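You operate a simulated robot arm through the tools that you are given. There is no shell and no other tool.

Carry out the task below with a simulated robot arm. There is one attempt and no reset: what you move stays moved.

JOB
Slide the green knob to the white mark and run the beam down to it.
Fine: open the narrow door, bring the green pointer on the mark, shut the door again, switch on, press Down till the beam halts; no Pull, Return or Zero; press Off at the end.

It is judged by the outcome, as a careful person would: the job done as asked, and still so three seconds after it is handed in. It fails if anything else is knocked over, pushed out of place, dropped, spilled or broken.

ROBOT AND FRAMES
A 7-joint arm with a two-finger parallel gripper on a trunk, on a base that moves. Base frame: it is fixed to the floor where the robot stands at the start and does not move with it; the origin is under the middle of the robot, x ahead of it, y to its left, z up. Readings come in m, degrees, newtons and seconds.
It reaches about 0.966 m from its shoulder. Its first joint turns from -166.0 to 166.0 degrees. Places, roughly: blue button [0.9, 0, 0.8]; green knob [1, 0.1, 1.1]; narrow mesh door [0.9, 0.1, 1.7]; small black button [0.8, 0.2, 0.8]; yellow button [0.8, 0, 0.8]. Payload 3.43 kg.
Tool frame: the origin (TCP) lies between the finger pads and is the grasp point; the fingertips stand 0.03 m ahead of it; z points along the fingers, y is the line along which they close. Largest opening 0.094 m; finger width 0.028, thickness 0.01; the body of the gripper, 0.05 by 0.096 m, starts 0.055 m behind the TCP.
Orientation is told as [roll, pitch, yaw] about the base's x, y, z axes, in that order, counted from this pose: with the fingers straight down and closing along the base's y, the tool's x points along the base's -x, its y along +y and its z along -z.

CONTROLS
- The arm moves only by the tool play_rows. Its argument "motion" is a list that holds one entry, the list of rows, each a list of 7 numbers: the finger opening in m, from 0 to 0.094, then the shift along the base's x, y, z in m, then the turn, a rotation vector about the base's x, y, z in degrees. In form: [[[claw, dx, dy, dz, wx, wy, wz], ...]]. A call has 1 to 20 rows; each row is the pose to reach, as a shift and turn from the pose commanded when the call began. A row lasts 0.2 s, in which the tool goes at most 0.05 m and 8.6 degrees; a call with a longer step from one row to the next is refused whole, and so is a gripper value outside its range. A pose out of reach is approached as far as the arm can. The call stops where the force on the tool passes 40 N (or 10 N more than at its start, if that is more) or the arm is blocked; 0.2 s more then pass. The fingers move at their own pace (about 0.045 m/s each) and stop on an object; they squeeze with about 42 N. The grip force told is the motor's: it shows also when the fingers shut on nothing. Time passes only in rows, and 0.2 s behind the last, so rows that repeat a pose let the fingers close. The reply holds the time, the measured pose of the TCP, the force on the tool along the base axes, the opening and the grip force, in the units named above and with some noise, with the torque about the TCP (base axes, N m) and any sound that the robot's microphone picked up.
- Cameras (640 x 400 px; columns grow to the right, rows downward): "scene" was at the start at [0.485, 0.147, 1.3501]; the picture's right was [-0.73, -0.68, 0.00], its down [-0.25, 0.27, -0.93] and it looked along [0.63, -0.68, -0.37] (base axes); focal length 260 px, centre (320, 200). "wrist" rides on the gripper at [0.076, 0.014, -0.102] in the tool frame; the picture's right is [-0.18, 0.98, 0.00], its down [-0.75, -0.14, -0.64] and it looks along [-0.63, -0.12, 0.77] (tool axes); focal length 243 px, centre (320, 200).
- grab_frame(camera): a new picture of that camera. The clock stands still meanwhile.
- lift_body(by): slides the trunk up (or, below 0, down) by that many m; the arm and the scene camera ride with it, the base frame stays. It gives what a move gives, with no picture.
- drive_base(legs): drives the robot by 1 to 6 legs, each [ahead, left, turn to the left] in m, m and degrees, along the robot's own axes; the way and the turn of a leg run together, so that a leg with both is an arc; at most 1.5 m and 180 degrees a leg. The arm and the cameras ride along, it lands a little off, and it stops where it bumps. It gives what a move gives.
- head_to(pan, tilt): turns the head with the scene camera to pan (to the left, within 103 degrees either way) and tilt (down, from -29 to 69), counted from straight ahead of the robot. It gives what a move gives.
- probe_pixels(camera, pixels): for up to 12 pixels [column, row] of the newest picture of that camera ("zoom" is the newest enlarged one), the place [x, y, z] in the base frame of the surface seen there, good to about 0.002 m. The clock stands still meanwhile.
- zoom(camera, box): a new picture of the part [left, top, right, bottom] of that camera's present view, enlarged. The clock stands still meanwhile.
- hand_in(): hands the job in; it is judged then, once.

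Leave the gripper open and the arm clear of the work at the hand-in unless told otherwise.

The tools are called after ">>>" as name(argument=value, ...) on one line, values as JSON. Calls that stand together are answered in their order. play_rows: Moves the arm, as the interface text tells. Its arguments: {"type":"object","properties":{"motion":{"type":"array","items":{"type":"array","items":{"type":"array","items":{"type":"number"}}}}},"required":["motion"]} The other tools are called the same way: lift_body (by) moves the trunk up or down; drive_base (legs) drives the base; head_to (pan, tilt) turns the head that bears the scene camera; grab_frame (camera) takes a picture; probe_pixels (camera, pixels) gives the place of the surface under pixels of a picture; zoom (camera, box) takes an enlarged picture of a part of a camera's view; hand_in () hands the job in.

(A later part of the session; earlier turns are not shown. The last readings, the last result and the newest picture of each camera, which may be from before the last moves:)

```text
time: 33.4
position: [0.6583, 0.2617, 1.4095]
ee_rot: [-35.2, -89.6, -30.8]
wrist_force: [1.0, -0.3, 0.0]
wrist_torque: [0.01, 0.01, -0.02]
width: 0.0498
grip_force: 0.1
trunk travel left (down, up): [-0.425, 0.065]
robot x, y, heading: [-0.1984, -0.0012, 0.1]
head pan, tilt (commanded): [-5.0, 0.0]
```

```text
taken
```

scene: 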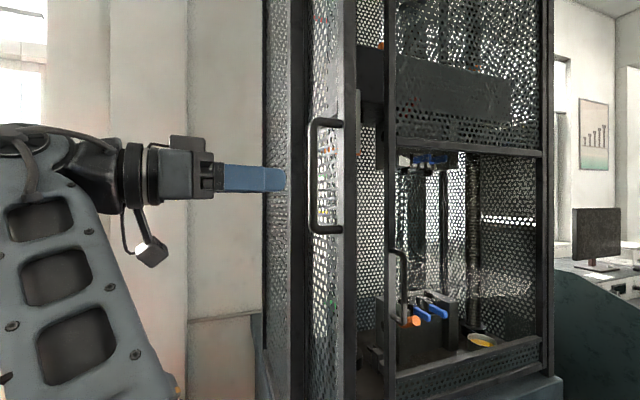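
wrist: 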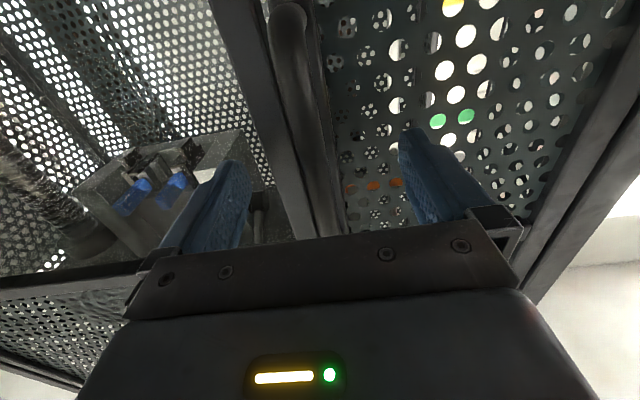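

The door stays put. I probe the door edge and what is visible within the opening.

>>> probe_pixels(camera="scene", pixels=[[350, 200], [350, 330], [340, 260], [313, 180], [330, 180], [305, 260], [392, 200], [370, 340], [375, 355], [365, 60], [300, 200], [370, 200]])

>>> zoom(camera="scene", box=[300, 260, 420, 380])

>>> zoom(camera="scene", box=[300, 20, 420, 140])

```text
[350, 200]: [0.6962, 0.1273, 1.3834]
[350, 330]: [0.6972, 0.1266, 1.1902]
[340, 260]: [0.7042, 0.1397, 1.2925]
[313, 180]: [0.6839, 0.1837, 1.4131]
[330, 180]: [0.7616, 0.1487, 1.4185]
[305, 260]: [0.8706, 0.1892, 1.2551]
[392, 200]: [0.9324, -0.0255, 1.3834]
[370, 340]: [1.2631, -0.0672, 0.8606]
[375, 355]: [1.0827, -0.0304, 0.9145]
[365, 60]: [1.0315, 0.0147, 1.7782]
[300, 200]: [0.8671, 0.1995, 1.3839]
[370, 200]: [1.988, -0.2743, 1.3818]
```

```text
3.33 times, centred on (360, 320) of scene
```

zoom: 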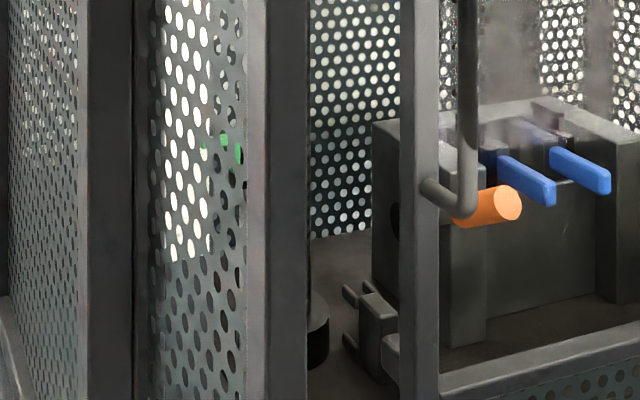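

```text
3.33 times, centred on (360, 80) of scene
```

zoom: 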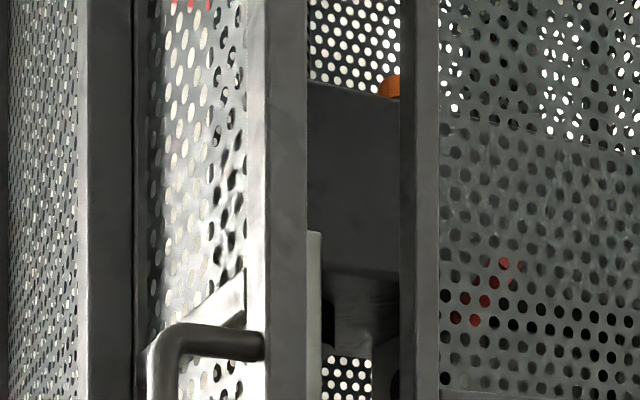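

The door is at about 86°, its free edge at (0.696, 0.127). I want it wider (≈120°) for a clear view and room, so I'll push it from the inside. To swing the tool round the door edge safely I back the base 0.15 m first.

>>> drive_base(legs=[[-0.15, 0, 0]])

>>> grab_frame(camera="scene")

```text
time: 34.8
position: [0.5076, 0.2592, 1.4105]
ee_rot: [-34.7, -89.6, -31.4]
wrist_force: [0.6, -0.1, -0.4]
wrist_torque: [-0.01, -0.01, -0.01]
width: 0.0498
grip_force: 0.1
trunk travel left (down, up): [-0.425, 0.065]
robot x, y, heading: [-0.3497, 0.0006, -0.0]
head pan, tilt (commanded): [-5.0, 0.0]
```

```text
taken
```

scene: 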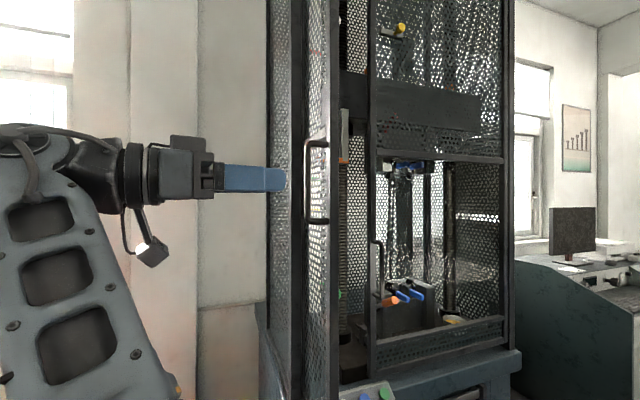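

Now I swing the tool around in front of the door edge (staying at x ≤ 0.60), yawing from −66° toward +40°, in two parts.

>>> play_rows(motion=[[[0.05, 0.015, -0.01, 0, 0, 0, 8.3], [0.05, 0.03, -0.025, 0, 0, 0, 16.6], [0.05, 0.045, -0.04, 0, 0, 0, 24.9], [0.05, 0.06, -0.06, 0, 0, 0, 33.2], [0.03, 0.07, -0.08, 0, 0, 0, 41.5], [0.01, 0.08, -0.1, 0, 0, 0, 49.8], [0.0, 0.085, -0.12, 0, 0, 0, 58.1]]])

>>> grab_frame(camera="scene")

```text
time: 36.4
position: [0.5936, 0.1423, 1.4099]
ee_rot: [-52.2, -89.7, 44.3]
wrist_force: [-0.3, 0.5, 0.0]
wrist_torque: [0.01, -0.01, -0.07]
width: 0.0
grip_force: 15.2
trunk travel left (down, up): [-0.425, 0.065]
robot x, y, heading: [-0.3517, 0.0038, -0.0]
head pan, tilt (commanded): [-5.0, 0.0]
```

```text
taken
```

scene: 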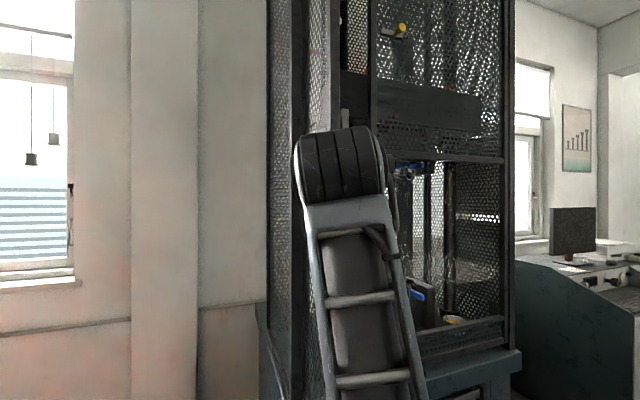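

Continuing: yaw on to about +40° and move right to y ≈ 0.02.

>>> play_rows(motion=[[[0.0, 0.0, -0.025, 0, 0, 0, 8.3], [0.0, 0.005, -0.05, 0, 0, 0, 16.6], [0.0, 0.01, -0.075, 0, 0, 0, 24.9], [0.0, 0.015, -0.1, 0, 0, 0, 33.2], [0.0, 0.02, -0.12, 0, 0, 0, 41.5], [0.0, 0.03, -0.13, 0, 0, 0, 48]]])

>>> grab_frame(camera="scene")

```text
time: 37.8
position: [0.6227, 0.0103, 1.4068]
ee_rot: [-38.5, -89.7, 78.6]
wrist_force: [0.0, 0.8, 0.2]
wrist_torque: [0.02, 0.04, 0.02]
width: 0.0
grip_force: 33.2
trunk travel left (down, up): [-0.425, 0.065]
robot x, y, heading: [-0.349, 0.0029, 0.1]
head pan, tilt (commanded): [-5.0, 0.0]
```

```text
taken
```

scene: 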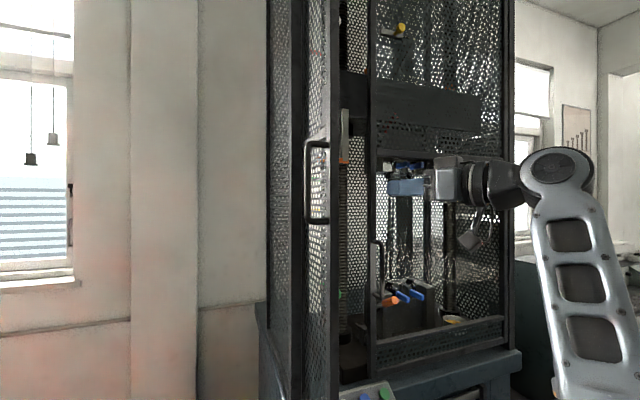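

The tool points left-forward, right of the door. I move in to (0.74, 0.06) and then sweep left against the inner face of the door to open it to about 118°.

>>> play_rows(motion=[[[0.0, 0.04, 0.015, 0, 0, 0, 0], [0.0, 0.08, 0.03, 0, 0, 0, 0], [0.0, 0.117, 0.05, 0, 0, 0, 0], [0.0, 0.117, 0.075, 0, 0, 0, 0], [0.0, 0.117, 0.095, 0, 0, 0, 0], [0.0, 0.117, 0.115, 0, 0, 0, 0], [0.0, 0.117, 0.135, 0, 0, 0, 0], [0.0, 0.117, 0.155, 0, 0, 0, 0], [0.0, 0.117, 0.175, 0, 0, 0, 0], [0.0, 0.117, 0.19, 0, 0, 0, 0]]])

>>> grab_frame(camera="scene")

```text
time: 39.5
position: [0.7437, 0.1361, 1.4088]
ee_rot: [-7.2, -89.7, 46.3]
wrist_force: [0.5, -4.5, 2.0]
wrist_torque: [0.13, -0.03, -0.08]
width: 0.0001
grip_force: 32.8
trunk travel left (down, up): [-0.425, 0.065]
robot x, y, heading: [-0.3481, 0.0023, -0.5]
head pan, tilt (commanded): [-5.0, 0.0]
stopped in row 8: the force on the tool passed its limit at 53 N (the readings are from after the stop); the commanded pose is now the measured one
```

```text
taken
```

scene: 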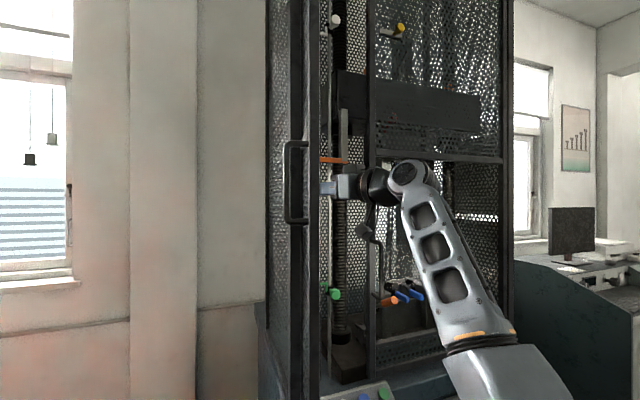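

The door met its stop (53 N) – it's at its full opening. I back the tool off to the right and then look inside.

>>> play_rows(motion=[[[0.0, -0.01, -0.03, 0, 0, 0, 0], [0.0, -0.04, -0.06, 0, 0, 0, 0], [0.0, -0.08, -0.09, 0, 0, 0, 0], [0.0, -0.12, -0.12, 0, 0, 0, 0], [0.0, -0.15, -0.16, 0, 0, 0, 0], [0.0, -0.17, -0.2, 0, 0, 0, 0]]])

>>> grab_frame(camera="scene")

```text
time: 40.9
position: [0.5727, -0.0624, 1.4054]
ee_rot: [-11.9, -89.8, 51.1]
wrist_force: [0.0, -0.1, -0.2]
wrist_torque: [-0.01, 0.02, 0.0]
width: 0.0
grip_force: 33.4
trunk travel left (down, up): [-0.425, 0.065]
robot x, y, heading: [-0.3504, 0.0018, -0.4]
head pan, tilt (commanded): [-5.0, 0.0]
```

```text
taken
```

scene: 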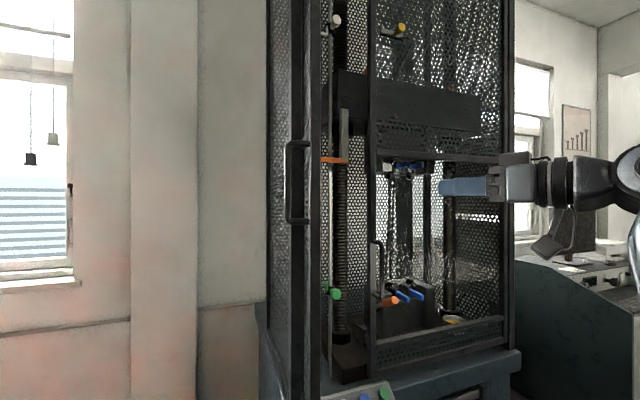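

Now I zoom into the opening to see the green knob, rod and the white mark.

>>> zoom(camera="scene", box=[290, 230, 390, 390])

>>> zoom(camera="scene", box=[290, 100, 390, 240])

>>> zoom(camera="scene", box=[290, 0, 420, 110])

```text
2.50 times, centred on (340, 310) of scene
```

zoom: 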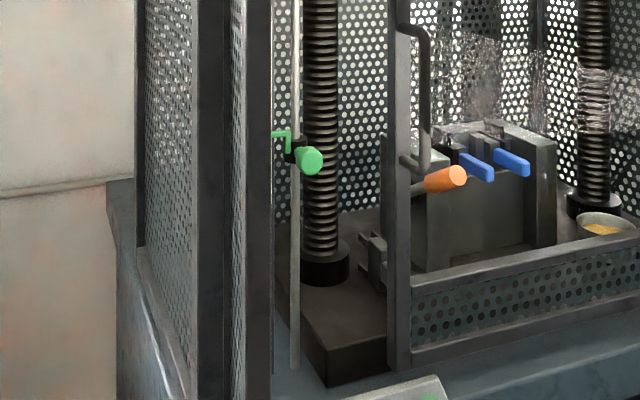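

```text
2.86 times, centred on (340, 170) of scene
```

zoom: 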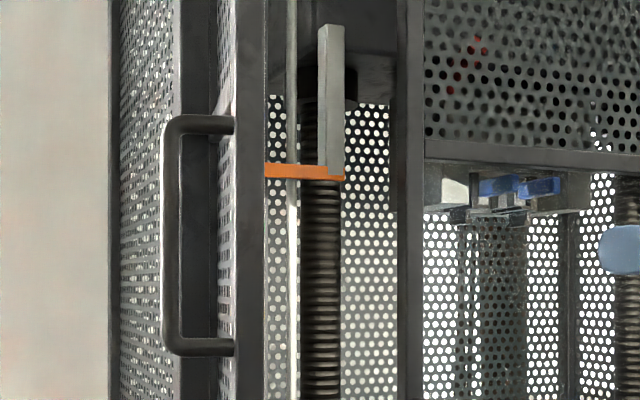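

```text
3.64 times, centred on (355, 55) of scene
```

zoom: 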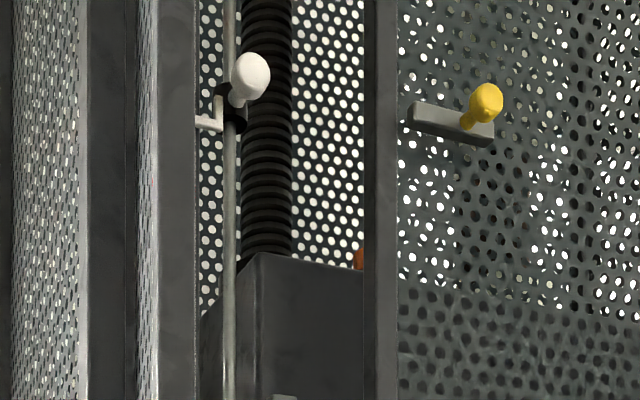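

I see a vertical rod with a green clamp knob (at z≈1.1, pointer to its left), a white clamp knob higher up, the beam with an orange flag, and a scale must be to the left, hidden by the door from here. I want a viewpoint further right. I check the free space on the robot's right first.

>>> head_to(pan=-80, tilt=35)

>>> grab_frame(camera="scene")

>>> probe_pixels(camera="scene", pixels=[[100, 300], [200, 150], [250, 250], [300, 100], [350, 150], [400, 100], [450, 250], [550, 200], [600, 300], [250, 350], [150, 200], [320, 200]])

```text
time: 42.3
position: [0.5732, -0.0623, 1.4063]
ee_rot: [-9.5, -89.7, 48.8]
wrist_force: [0.3, 0.5, 1.2]
wrist_torque: [0.01, -0.02, -0.01]
width: 0.0003
grip_force: 32.5
trunk travel left (down, up): [-0.425, 0.065]
robot x, y, heading: [-0.3496, 0.0015, -0.5]
head pan, tilt (commanded): [-80.0, 35.0]
```

```text
taken
```

scene: 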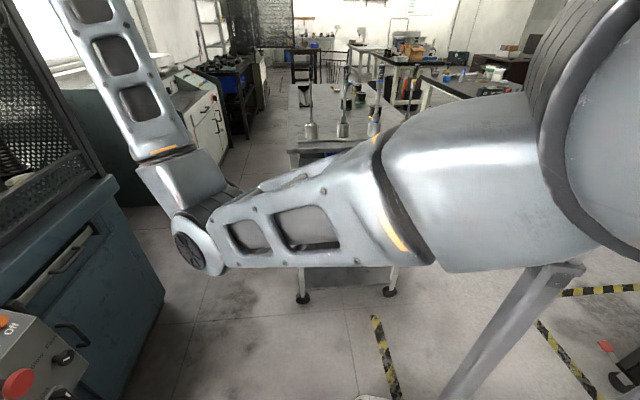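

```text
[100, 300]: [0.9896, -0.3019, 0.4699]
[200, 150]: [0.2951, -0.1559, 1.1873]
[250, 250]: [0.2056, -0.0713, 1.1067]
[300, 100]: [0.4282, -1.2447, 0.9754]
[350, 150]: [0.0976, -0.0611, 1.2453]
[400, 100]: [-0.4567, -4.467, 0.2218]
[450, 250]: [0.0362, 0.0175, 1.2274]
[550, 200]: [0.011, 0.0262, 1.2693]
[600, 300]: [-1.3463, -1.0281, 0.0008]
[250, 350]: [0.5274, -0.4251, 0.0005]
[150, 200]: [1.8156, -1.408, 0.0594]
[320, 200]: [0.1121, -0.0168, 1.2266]
```

>>> probe_pixels(camera="scene", pixels=[[303, 300], [390, 296], [298, 145], [345, 290], [470, 370], [360, 395], [380, 350], [220, 300], [540, 290], [400, 200]])

```text
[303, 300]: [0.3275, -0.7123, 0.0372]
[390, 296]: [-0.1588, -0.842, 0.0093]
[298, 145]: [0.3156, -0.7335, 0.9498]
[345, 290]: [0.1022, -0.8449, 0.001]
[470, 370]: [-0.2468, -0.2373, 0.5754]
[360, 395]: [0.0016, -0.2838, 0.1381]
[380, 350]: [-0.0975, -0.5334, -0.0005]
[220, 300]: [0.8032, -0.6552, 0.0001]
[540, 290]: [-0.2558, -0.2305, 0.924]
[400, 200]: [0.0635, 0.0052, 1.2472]
```

The base's right front corner is near y −0.285 and the table edge near y −0.71, so there is room. I drive 0.2 m to the right and look into the opening again.

>>> drive_base(legs=[[0, -0.2, 0]])

>>> head_to(pan=12, tilt=5)

>>> grab_frame(camera="scene")

```text
time: 43.9
position: [0.5727, -0.2655, 1.4061]
ee_rot: [-9.9, -89.7, 48.8]
wrist_force: [-0.6, 0.1, -0.4]
wrist_torque: [0.01, 0.03, -0.02]
width: 0.0
grip_force: 32.7
trunk travel left (down, up): [-0.425, 0.065]
robot x, y, heading: [-0.355, -0.1993, -0.4]
head pan, tilt (commanded): [-80.0, 35.0]
```

```text
time: 45.6
position: [0.5726, -0.2657, 1.406]
ee_rot: [-9.2, -89.6, 48.2]
wrist_force: [-0.1, -0.3, -0.5]
wrist_torque: [-0.01, -0.02, 0.0]
width: 0.0001
grip_force: 32.3
trunk travel left (down, up): [-0.425, 0.065]
robot x, y, heading: [-0.3506, -0.1958, -0.4]
head pan, tilt (commanded): [12.0, 5.0]
```

```text
taken
```

scene: 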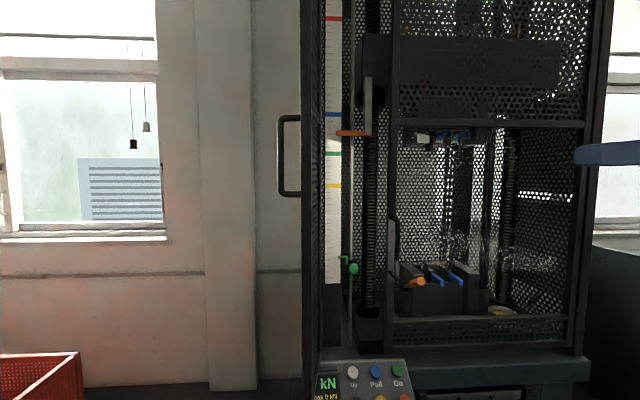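

Excellent – the scale strip is visible at columns 325–341, with coloured marks (red, blue, green, yellow). I zoom in on it to find the white mark.

>>> zoom(camera="scene", box=[310, 190, 390, 290])

>>> zoom(camera="scene", box=[310, 100, 390, 200])

>>> zoom(camera="scene", box=[310, 0, 390, 100])

```text
4.00 times, centred on (350, 240) of scene
```

zoom: 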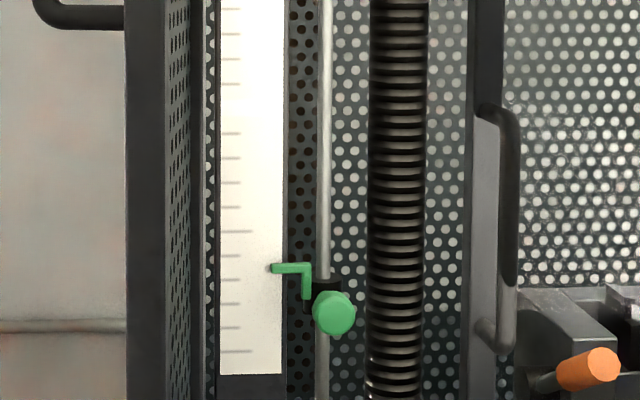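

```text
4.00 times, centred on (350, 150) of scene
```

zoom: 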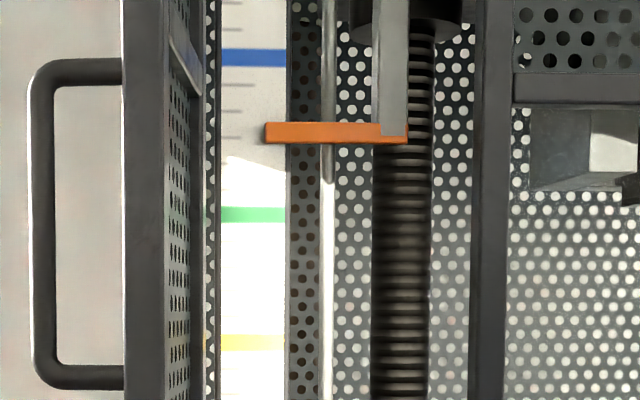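

```text
4.00 times, centred on (350, 50) of scene
```

zoom: 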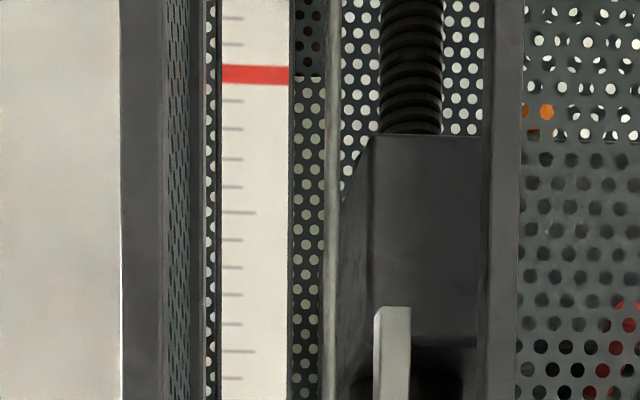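

The scale has ticks with red, blue, green and yellow bands. A tick seems to be missing at about zoom row 109 (raw row ≈217), just where a white band on a white scale could sit. I zoom in tight.

>>> zoom(camera="scene", box=[316, 205, 356, 230])

>>> zoom(camera="scene", box=[316, 180, 356, 205])

>>> zoom(camera="scene", box=[316, 130, 356, 180])

>>> zoom(camera="scene", box=[310, 230, 366, 290])

```text
16.00 times, centred on (336, 218) of scene
```

zoom: 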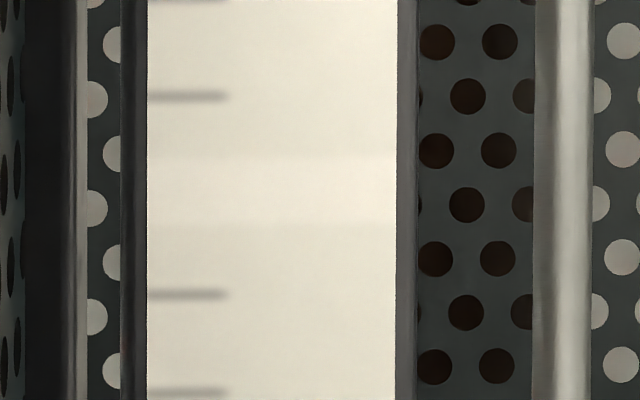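

```text
16.00 times, centred on (336, 192) of scene
```

zoom: 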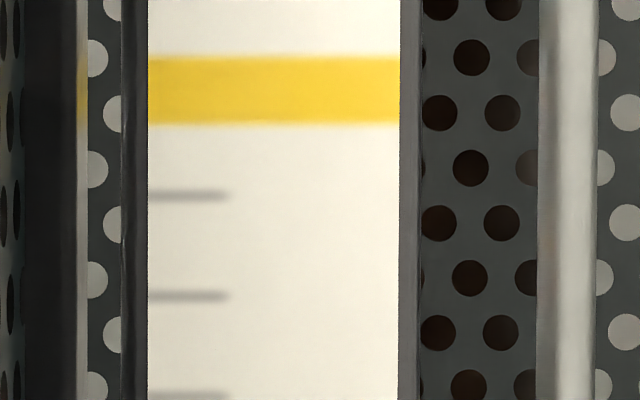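

```text
8.00 times, centred on (336, 155) of scene
```

zoom: 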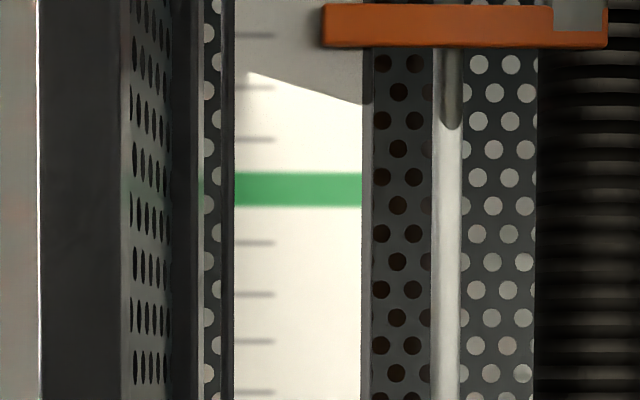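

```text
6.67 times, centred on (338, 260) of scene
```

zoom: 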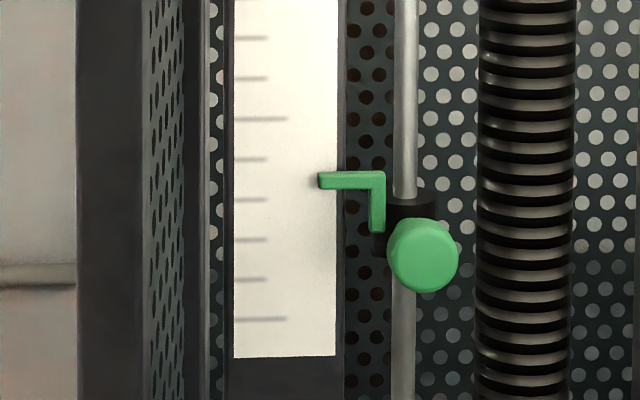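

Found it: a faintly whiter band at raw rows ≈215–219 (zoom rows 157–225), where the tick is missing. I probe the white mark and the green pointer and knob for their heights.

>>> probe_pixels(camera="zoom", pixels=[[325, 180], [350, 180], [375, 182], [378, 220], [405, 210], [423, 255], [404, 150], [404, 330], [290, 180], [290, 318], [265, 119], [245, 159]])

>>> zoom(camera="scene", box=[316, 205, 356, 230])

>>> probe_pixels(camera="zoom", pixels=[[270, 157], [270, 191], [270, 225], [190, 96], [190, 294], [350, 157], [350, 225], [565, 191]])

```text
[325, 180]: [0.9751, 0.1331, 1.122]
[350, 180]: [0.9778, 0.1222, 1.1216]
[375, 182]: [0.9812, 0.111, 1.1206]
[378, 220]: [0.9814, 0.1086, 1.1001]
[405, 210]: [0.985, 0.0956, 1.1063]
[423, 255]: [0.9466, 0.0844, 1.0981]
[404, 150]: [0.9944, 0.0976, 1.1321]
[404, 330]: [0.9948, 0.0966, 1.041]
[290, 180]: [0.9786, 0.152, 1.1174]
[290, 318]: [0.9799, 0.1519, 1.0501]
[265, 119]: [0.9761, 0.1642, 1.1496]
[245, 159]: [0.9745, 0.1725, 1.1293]
```

```text
16.00 times, centred on (336, 218) of scene
```

zoom: 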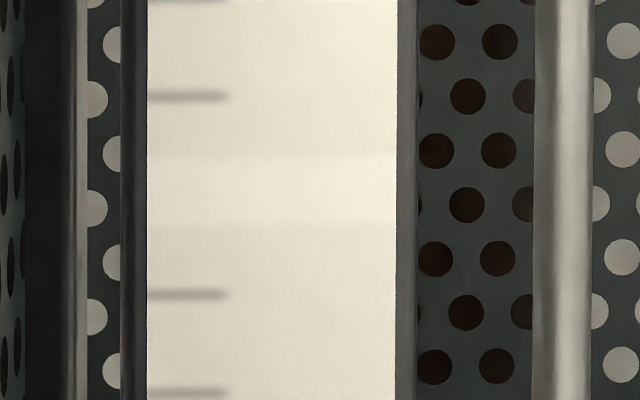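

```text
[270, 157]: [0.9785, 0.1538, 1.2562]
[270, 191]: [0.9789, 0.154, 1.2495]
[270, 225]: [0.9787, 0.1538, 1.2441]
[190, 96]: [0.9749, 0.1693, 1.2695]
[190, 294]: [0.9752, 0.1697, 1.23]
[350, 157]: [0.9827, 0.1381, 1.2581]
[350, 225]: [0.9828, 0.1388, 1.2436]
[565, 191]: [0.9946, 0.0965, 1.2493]
```

The white mark's centre is at z ≈ 1.250 (between ticks at 1.2695 and 1.230), the green pointer is now at z ≈ 1.1215, so the knob must rise ≈0.128 m. Knob front face is at (0.947, 0.084, 1.098). I bring the tool down to that height with yaw 15° while still far from the cage.

>>> play_rows(motion=[[[0.0, 0.005, 0.02, -0.04, 0, 0, -4], [0.02, 0.01, 0.04, -0.08, 0, 0, -8], [0.04, 0.015, 0.06, -0.12, 0, 0, -12], [0.06, 0.02, 0.08, -0.16, 0, 0, -16], [0.06, 0.025, 0.1, -0.2, 0, 0, -20], [0.06, 0.03, 0.115, -0.24, 0, 0, -24], [0.06, 0.03, 0.13, -0.286, 0, 0, -24.5], [0.06, 0.03, 0.13, -0.286, 0, 0, -24.5]]])

>>> grab_frame(camera="scene")

```text
time: 47.4
position: [0.6038, -0.1396, 1.1203]
ee_rot: [-12.9, -89.7, 27.4]
wrist_force: [0.2, 0.7, -0.6]
wrist_torque: [0.01, 0.03, -0.01]
width: 0.0603
grip_force: 0.1
trunk travel left (down, up): [-0.425, 0.065]
robot x, y, heading: [-0.3529, -0.1999, -0.4]
head pan, tilt (commanded): [12.0, 5.0]
```

```text
taken
```

scene: 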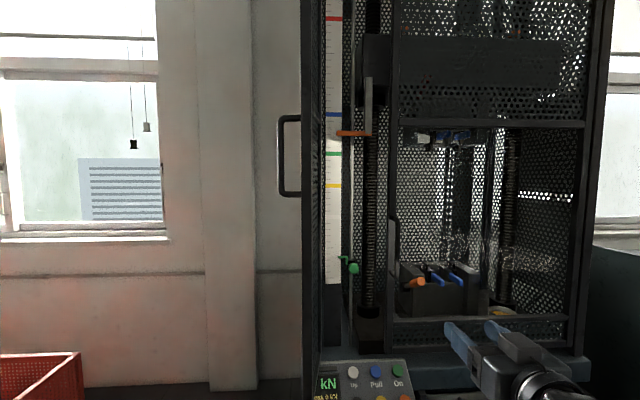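

The tool works well there. I drive ahead 0.17 m and left 0.08 m; the tool will then be at about (0.774, −0.06), still 0.1 m short of the wide door's handle.

>>> drive_base(legs=[[0.17, 0.08, 0]])

>>> grab_frame(camera="scene")

```text
time: 48.9
position: [0.778, -0.0638, 1.1211]
ee_rot: [-9.7, -89.6, 24.1]
wrist_force: [-0.8, -0.6, 0.1]
wrist_torque: [0.02, 0.0, -0.01]
width: 0.0599
grip_force: 0.2
trunk travel left (down, up): [-0.425, 0.065]
robot x, y, heading: [-0.1746, -0.1228, -0.2]
head pan, tilt (commanded): [12.0, 5.0]
```

```text
taken
```

scene: 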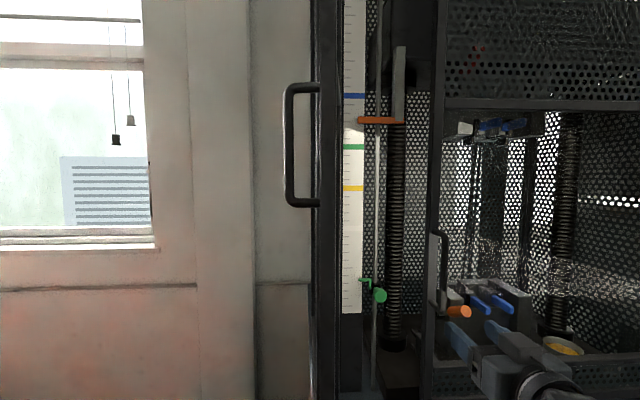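

Good view of the whole rod. I zoom at the knob and probe its geometry and neighbours.

>>> zoom(camera="scene", box=[340, 260, 420, 310])

```text
8.00 times, centred on (380, 285) of scene
```

zoom: 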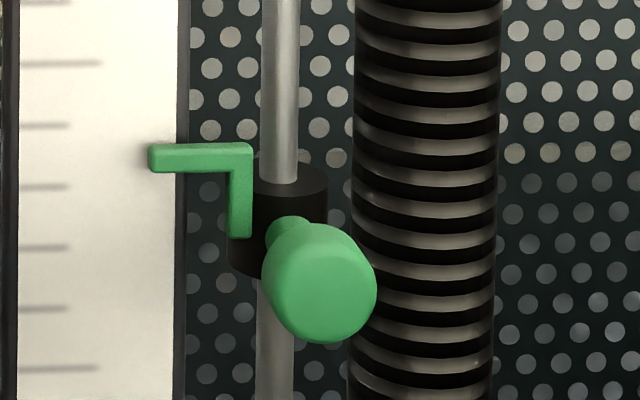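

>>> probe_pixels(camera="zoom", pixels=[[325, 295], [285, 295], [365, 295], [325, 235], [325, 335], [290, 225], [295, 195], [240, 210], [155, 158], [200, 158], [430, 290], [278, 350]])

```text
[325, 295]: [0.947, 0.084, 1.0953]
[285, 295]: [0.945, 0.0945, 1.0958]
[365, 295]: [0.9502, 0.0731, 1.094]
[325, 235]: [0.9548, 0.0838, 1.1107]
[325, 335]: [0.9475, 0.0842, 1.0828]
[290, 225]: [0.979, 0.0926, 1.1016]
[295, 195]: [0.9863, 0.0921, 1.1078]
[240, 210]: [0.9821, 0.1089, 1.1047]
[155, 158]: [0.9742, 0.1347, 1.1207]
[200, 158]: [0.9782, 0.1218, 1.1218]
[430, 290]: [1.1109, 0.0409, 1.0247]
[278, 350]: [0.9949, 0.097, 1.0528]
```

The knob head: front face centre (0.9465, 0.084, 1.096), about 29 mm across, axis along the machine's depth. I move the tool left in front of the narrow opening and then to a pre-grasp 0.1 m before the knob.

>>> play_rows(motion=[[[0.06, 0.0, 0.04, -0.01, 0, 0, 0.3], [0.06, 0.01, 0.08, -0.02, 0, 0, 0.6], [0.06, 0.035, 0.11, -0.025, 0, 0, 0.8], [0.06, 0.067, 0.1203, -0.025, 0, 0, 0.8], [0.06, 0.067, 0.1203, -0.025, 0, 0, 0.8]]])

>>> grab_frame(camera="scene")

>>> grab_frame(camera="wrist")

```text
time: 50.1
position: [0.8428, 0.0581, 1.0945]
ee_rot: [-7.4, -89.7, 22.7]
wrist_force: [-0.1, 0.5, -0.2]
wrist_torque: [0.01, 0.01, 0.01]
width: 0.06
grip_force: 0.1
trunk travel left (down, up): [-0.425, 0.065]
robot x, y, heading: [-0.1757, -0.1217, -0.6]
head pan, tilt (commanded): [12.0, 5.0]
```

```text
taken
```

scene: 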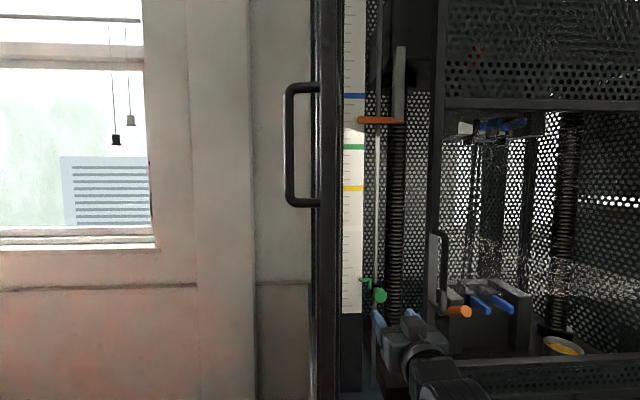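

```text
taken
```

wrist: 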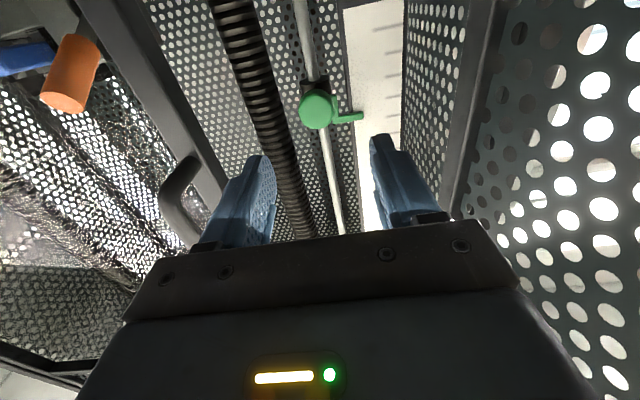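

The knob (wrist 316,108) is centred between the fingers. I advance along the tool axis so the fingers straddle the knob head, then look.

>>> play_rows(motion=[[[0.06, 0.03, 0.0081, 0.001, 0, 0, 0], [0.06, 0.055, 0.0149, 0.001, 0, 0, 0], [0.06, 0.08, 0.0217, 0.001, 0, 0, 0], [0.06, 0.0967, 0.0262, 0.001, 0, 0, 0], [0.06, 0.0967, 0.0262, 0.001, 0, 0, 0]]])

>>> grab_frame(camera="wrist")

>>> zoom(camera="scene", box=[330, 240, 450, 340])

```text
time: 51.3
position: [0.9411, 0.0834, 1.0981]
ee_rot: [-11.1, -89.7, 26.3]
wrist_force: [1.0, 0.6, -0.6]
wrist_torque: [0.02, 0.02, -0.01]
width: 0.06
grip_force: 0.0
trunk travel left (down, up): [-0.425, 0.065]
robot x, y, heading: [-0.1769, -0.1225, -0.2]
head pan, tilt (commanded): [12.0, 5.0]
```

```text
taken
```

wrist: 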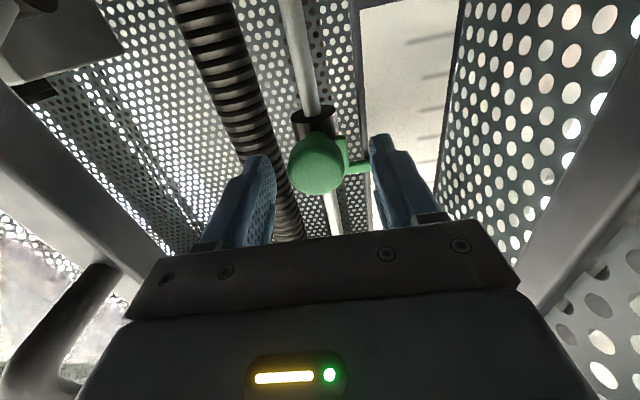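

```text
4.00 times, centred on (390, 290) of scene
```

zoom: 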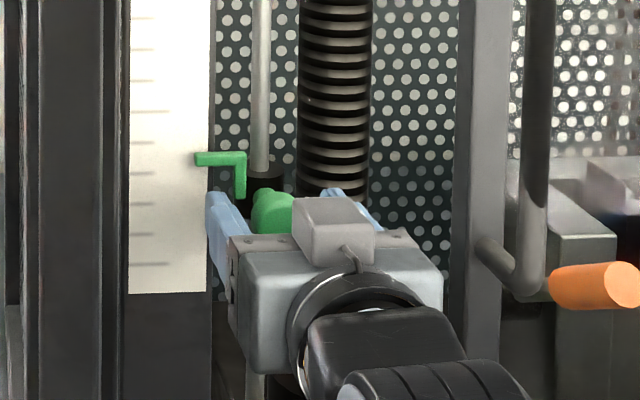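

The fingers straddle the knob and the pointer is clear of them. I close on the knob.

>>> play_rows(motion=[[[0.035, 0, 0, 0, 0, 0, 0], [0.02, 0, 0, 0, 0, 0, 0], [0.015, 0, 0, 0, 0, 0, 0], [0.015, 0, 0, 0, 0, 0, 0]]])

>>> grab_frame(camera="wrist")

```text
time: 52.3
position: [0.9418, 0.0823, 1.0975]
ee_rot: [-6.8, -89.8, 21.9]
wrist_force: [3.7, -6.7, 1.1]
wrist_torque: [-0.02, -0.03, -0.16]
width: 0.0311
grip_force: 44.8
trunk travel left (down, up): [-0.425, 0.065]
robot x, y, heading: [-0.173, -0.1227, -0.5]
head pan, tilt (commanded): [12.0, 5.0]
```

```text
taken
```

wrist: 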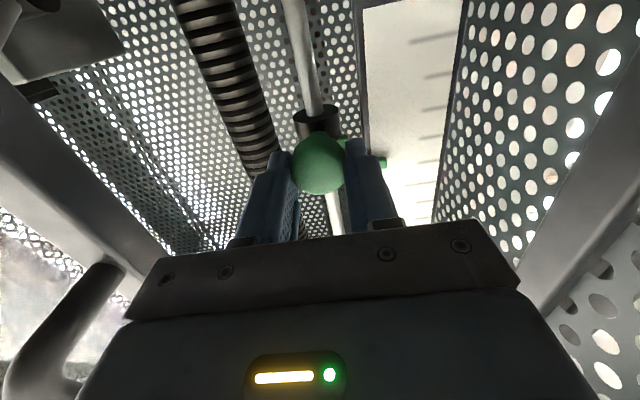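

Gripped at 31 mm. I first slide it up by 0.03 m and watch the force.

>>> play_rows(motion=[[[0.015, 0, 0, 0.01, 0, 0, 0], [0.015, 0, 0, 0.02, 0, 0, 0], [0.015, 0, 0, 0.03, 0, 0, 0], [0.015, 0, 0, 0.03, 0, 0, 0]]])

>>> zoom(camera="scene", box=[330, 240, 450, 340])

```text
time: 53.3
position: [0.9419, 0.0815, 1.1275]
ee_rot: [-4.4, -89.7, 19.6]
wrist_force: [-25.4, -18.7, -4.5]
wrist_torque: [-0.11, 0.33, -0.27]
width: 0.0313
grip_force: 44.6
trunk travel left (down, up): [-0.425, 0.065]
robot x, y, heading: [-0.1748, -0.1225, -0.6]
head pan, tilt (commanded): [12.0, 5.0]
```

```text
4.00 times, centred on (390, 290) of scene
```

zoom: 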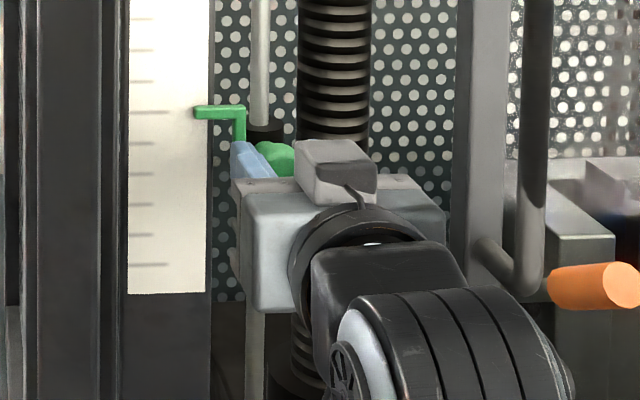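

The knob slides. A sideways load (−25, −19 N) built up, so I relax the command by a few mm while sliding up another 0.085 m, then I check.

>>> play_rows(motion=[[[0.015, -0.003, -0.002, 0.01, 0, 0, 0], [0.015, -0.003, -0.002, 0.025, 0, 0, 0], [0.015, -0.003, -0.002, 0.04, 0, 0, 0], [0.015, -0.003, -0.002, 0.055, 0, 0, 0], [0.015, -0.003, -0.002, 0.07, 0, 0, 0], [0.015, -0.003, -0.002, 0.085, 0, 0, 0], [0.015, -0.003, -0.002, 0.085, 0, 0, 0]]])

>>> zoom(camera="scene", box=[330, 190, 410, 240])

```text
time: 54.9
position: [0.939, 0.0805, 1.2099]
ee_rot: [-7.2, -89.6, 22.6]
wrist_force: [30.5, 0.0, -2.3]
wrist_torque: [-0.15, 0.26, -0.17]
width: 0.0313
grip_force: 45.5
trunk travel left (down, up): [-0.425, 0.065]
robot x, y, heading: [-0.1748, -0.1228, -0.4]
head pan, tilt (commanded): [12.0, 5.0]
```

```text
8.00 times, centred on (370, 215) of scene
```

zoom: 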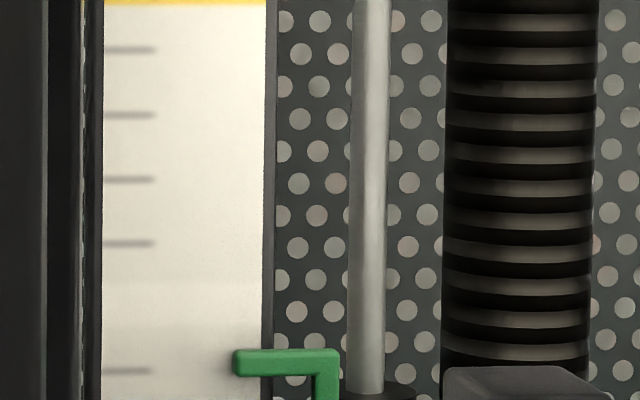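

The pointer is near the tick just below the white band. I probe the pointer and the ticks for exact heights.

>>> probe_pixels(camera="zoom", pixels=[[250, 351], [250, 362], [250, 374], [300, 362], [130, 371], [130, 243], [180, 307], [180, 281], [180, 330], [240, 362], [130, 307], [290, 362]])

```text
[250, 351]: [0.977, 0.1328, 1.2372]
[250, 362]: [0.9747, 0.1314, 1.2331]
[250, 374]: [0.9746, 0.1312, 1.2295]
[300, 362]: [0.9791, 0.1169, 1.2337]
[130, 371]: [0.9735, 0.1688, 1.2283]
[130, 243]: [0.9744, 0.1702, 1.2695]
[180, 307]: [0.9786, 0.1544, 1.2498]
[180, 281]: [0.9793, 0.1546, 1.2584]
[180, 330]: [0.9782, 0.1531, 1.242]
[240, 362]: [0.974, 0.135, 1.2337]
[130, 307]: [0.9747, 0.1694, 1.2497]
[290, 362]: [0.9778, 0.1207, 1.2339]
```

Pointer at z ≈ 1.2335, white band centre 1.2498. I move up another 0.0163 m with the x command relaxed by +2 mm.

>>> play_rows(motion=[[[0.015, 0.0015, 0.0, 0.008, 0, 0, 0], [0.015, 0.0015, 0.0, 0.0163, 0, 0, 0], [0.015, 0.0015, 0.0, 0.0163, 0, 0, 0], [0.015, 0.0015, 0.0, 0.0163, 0, 0, 0]]])

>>> zoom(camera="scene", box=[330, 190, 410, 240])

>>> probe_pixels(camera="zoom", pixels=[[245, 311], [260, 311], [275, 311], [290, 311], [300, 311], [310, 311], [130, 371], [130, 243], [180, 307], [250, 305], [280, 305], [300, 305]])

```text
time: 55.9
position: [0.9387, 0.0804, 1.2275]
ee_rot: [-6.2, -89.7, 21.4]
wrist_force: [-25.1, -14.9, -4.7]
wrist_torque: [-0.2, 0.61, -0.2]
width: 0.0314
grip_force: 45.2
trunk travel left (down, up): [-0.425, 0.065]
robot x, y, heading: [-0.1793, -0.1205, -0.8]
head pan, tilt (commanded): [12.0, 5.0]
```

```text
8.00 times, centred on (370, 215) of scene
```

zoom: 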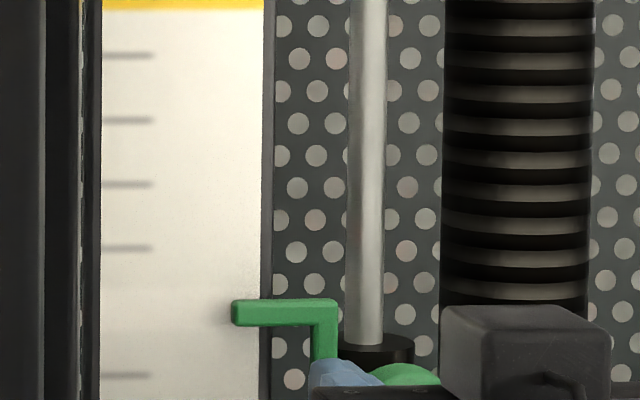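

```text
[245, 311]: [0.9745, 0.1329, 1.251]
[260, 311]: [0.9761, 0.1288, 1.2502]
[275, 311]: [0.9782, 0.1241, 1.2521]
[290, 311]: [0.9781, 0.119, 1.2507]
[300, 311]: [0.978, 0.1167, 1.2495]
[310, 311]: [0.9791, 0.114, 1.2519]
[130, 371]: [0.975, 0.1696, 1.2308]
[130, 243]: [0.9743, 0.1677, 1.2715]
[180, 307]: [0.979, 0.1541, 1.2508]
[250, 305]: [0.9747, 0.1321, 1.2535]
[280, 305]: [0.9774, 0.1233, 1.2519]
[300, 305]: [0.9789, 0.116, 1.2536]
```

The pointer's tip now reads z ≈ 1.251 with the band centre ≈1.250 – on the mark. I release the knob and re-measure before leaving.

>>> play_rows(motion=[[[0.03, 0, 0, 0, 0, 0, 0], [0.05, 0, 0, 0, 0, 0, 0], [0.06, 0, 0, 0, 0, 0, 0], [0.06, 0, 0, 0, 0, 0, 0]]])

>>> zoom(camera="scene", box=[336, 200, 376, 225])

```text
time: 56.9
position: [0.9398, 0.0826, 1.2268]
ee_rot: [-10.3, -89.6, 25.4]
wrist_force: [-0.2, -0.9, 0.3]
wrist_torque: [0.0, -0.03, 0.0]
width: 0.0599
grip_force: 0.2
trunk travel left (down, up): [-0.425, 0.065]
robot x, y, heading: [-0.1771, -0.1228, -0.9]
head pan, tilt (commanded): [12.0, 5.0]
```

```text
16.00 times, centred on (356, 212) of scene
```

zoom: 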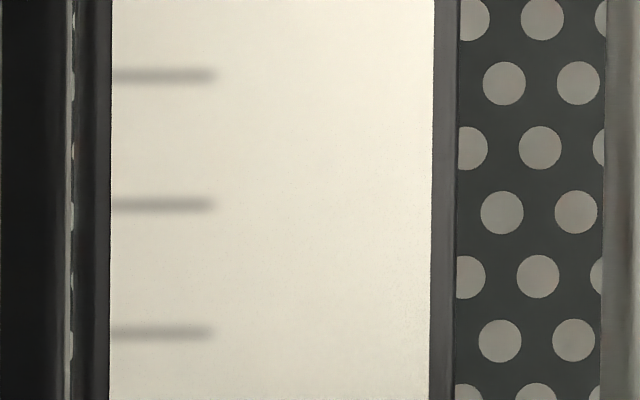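

>>> zoom(camera="scene", box=[336, 216, 376, 241])

>>> probe_pixels(camera="zoom", pixels=[[375, 195], [375, 210], [375, 225], [420, 195], [420, 210], [420, 225], [160, 75], [160, 203], [160, 332], [250, 150], [250, 203], [250, 260]])

```text
16.00 times, centred on (356, 228) of scene
```

zoom: 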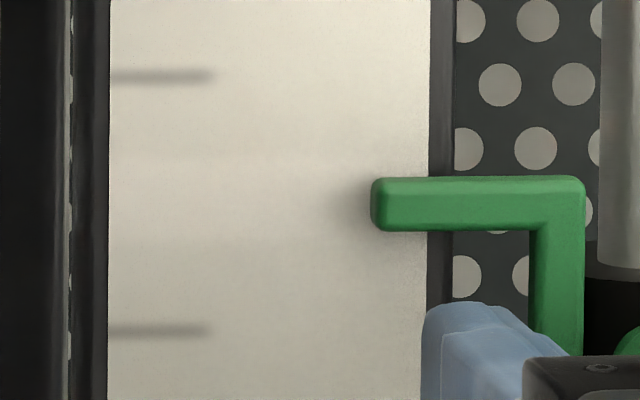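

```text
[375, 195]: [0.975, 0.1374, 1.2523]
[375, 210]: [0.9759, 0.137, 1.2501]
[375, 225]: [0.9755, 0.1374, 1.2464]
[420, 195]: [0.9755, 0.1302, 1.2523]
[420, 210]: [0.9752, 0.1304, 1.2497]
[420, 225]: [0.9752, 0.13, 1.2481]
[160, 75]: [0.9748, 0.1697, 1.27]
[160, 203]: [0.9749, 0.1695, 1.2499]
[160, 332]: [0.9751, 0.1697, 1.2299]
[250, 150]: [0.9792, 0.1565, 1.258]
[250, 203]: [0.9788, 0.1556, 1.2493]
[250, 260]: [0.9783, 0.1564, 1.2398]
```

The pointer is centred at z ≈ 1.250, right on the white band (band centre 1.250), and it held after release. I withdraw straight back along the tool axis.

>>> play_rows(motion=[[[0.06, -0.02, -0.0054, 0, 0, 0, 0], [0.06, -0.05, -0.0136, 0, 0, 0, 0], [0.06, -0.09, -0.0244, 0, 0, 0, 0], [0.06, -0.13, -0.0353, 0, 0, 0, 0], [0.06, -0.17, -0.0461, 0, 0, 0, 0]]])

>>> grab_frame(camera="scene")

>>> zoom(camera="scene", box=[320, 190, 420, 270])

```text
time: 58.1
position: [0.7707, 0.0349, 1.2282]
ee_rot: [-10.1, -89.5, 25.3]
wrist_force: [0.5, 0.1, 1.0]
wrist_torque: [-0.01, -0.02, -0.04]
width: 0.0601
grip_force: 0.0
trunk travel left (down, up): [-0.425, 0.065]
robot x, y, heading: [-0.1764, -0.1229, -0.5]
head pan, tilt (commanded): [12.0, 5.0]
```

```text
taken
```

scene: 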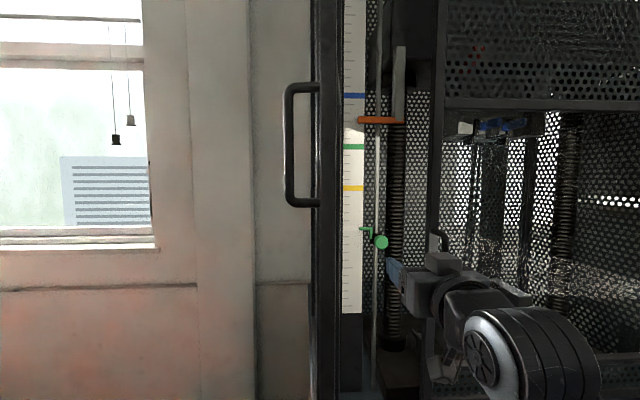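

```text
5.00 times, centred on (370, 230) of scene
```

zoom: 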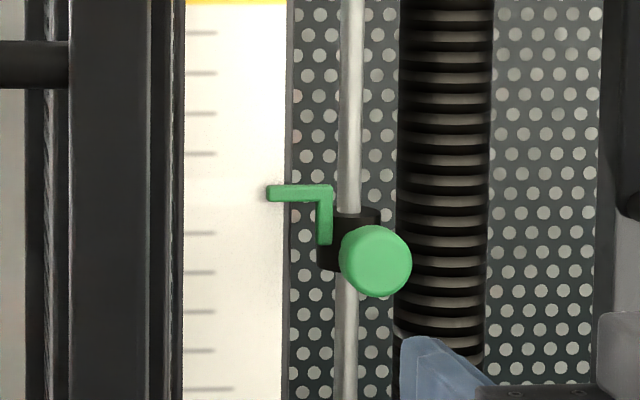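

The pointer sits exactly where the missing tick is. Now to shut the door. I probe the door's free edge to plan.

>>> probe_pixels(camera="scene", pixels=[[325, 260], [318, 260], [332, 260], [338, 260], [313, 260], [290, 150], [325, 330], [325, 100], [310, 200], [315, 85]])

>>> zoom(camera="scene", box=[275, 220, 355, 270])

```text
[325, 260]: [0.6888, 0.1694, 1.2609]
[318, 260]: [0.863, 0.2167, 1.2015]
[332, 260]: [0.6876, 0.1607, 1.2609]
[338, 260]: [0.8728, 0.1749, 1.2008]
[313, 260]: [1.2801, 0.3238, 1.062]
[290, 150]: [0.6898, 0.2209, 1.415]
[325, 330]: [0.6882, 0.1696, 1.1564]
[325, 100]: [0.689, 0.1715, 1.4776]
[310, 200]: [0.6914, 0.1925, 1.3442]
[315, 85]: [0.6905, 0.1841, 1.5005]
```

```text
8.00 times, centred on (315, 245) of scene
```

zoom: 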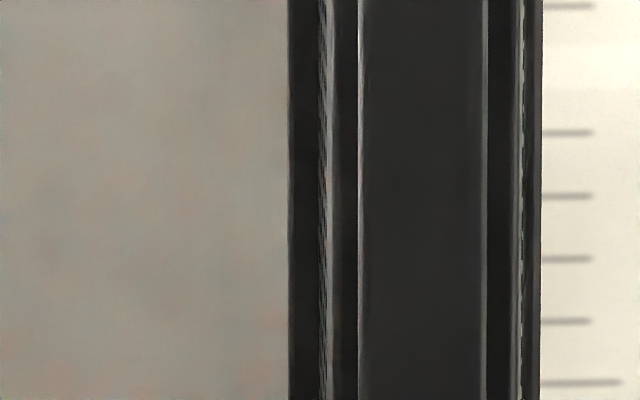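

Door edge: centre (0.688, 0.166), 20 mm thick, about 101° open. Plan: straddle this edge with the fingers (at z≈1.24, below the handle), swing it right to ~50°, then push it shut from outside. I back the base 0.12 m for wrist room.

>>> drive_base(legs=[[-0.12, 0, 0]])

>>> play_rows(motion=[[[0.06, -0.02, 0.03, 0.003, 0, 0, -2], [0.06, -0.035, 0.06, 0.006, 0, 0, -4], [0.06, -0.045, 0.09, 0.01, 0, 0, -6], [0.06, -0.045, 0.115, 0.01, 0, 0, -8], [0.06, -0.045, 0.132, 0.01, 0, 0, -9], [0.06, -0.045, 0.132, 0.01, 0, 0, -9]]])

>>> grab_frame(camera="scene")

>>> grab_frame(camera="wrist")

```text
time: 59.4
position: [0.6482, 0.0363, 1.2282]
ee_rot: [-9.9, -89.6, 25.0]
wrist_force: [0.0, -0.2, -1.1]
wrist_torque: [0.0, -0.01, 0.02]
width: 0.0599
grip_force: 0.0
trunk travel left (down, up): [-0.425, 0.065]
robot x, y, heading: [-0.2966, -0.1232, -0.5]
head pan, tilt (commanded): [12.0, 5.0]
```

```text
time: 60.8
position: [0.6051, 0.1673, 1.2377]
ee_rot: [-12.1, -89.7, 18.3]
wrist_force: [0.2, -0.5, -0.9]
wrist_torque: [0.02, -0.01, 0.0]
width: 0.0601
grip_force: 0.1
trunk travel left (down, up): [-0.425, 0.065]
robot x, y, heading: [-0.2957, -0.1225, -0.7]
head pan, tilt (commanded): [12.0, 5.0]
```

```text
taken
```

scene: 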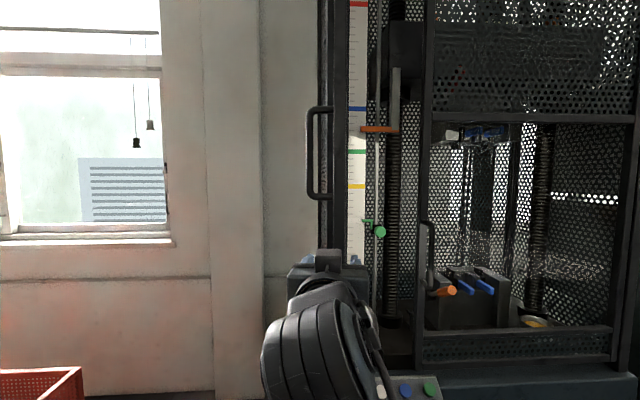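

```text
taken
```

wrist: 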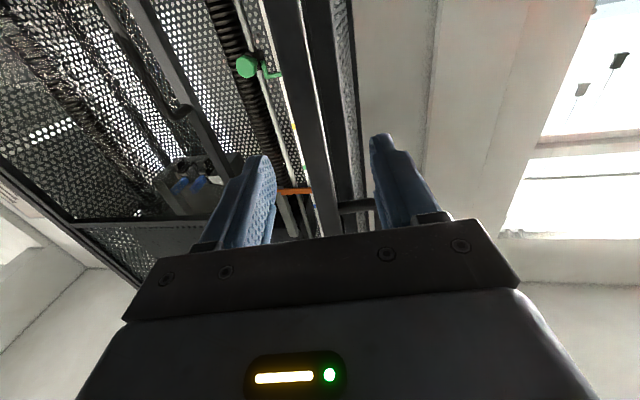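

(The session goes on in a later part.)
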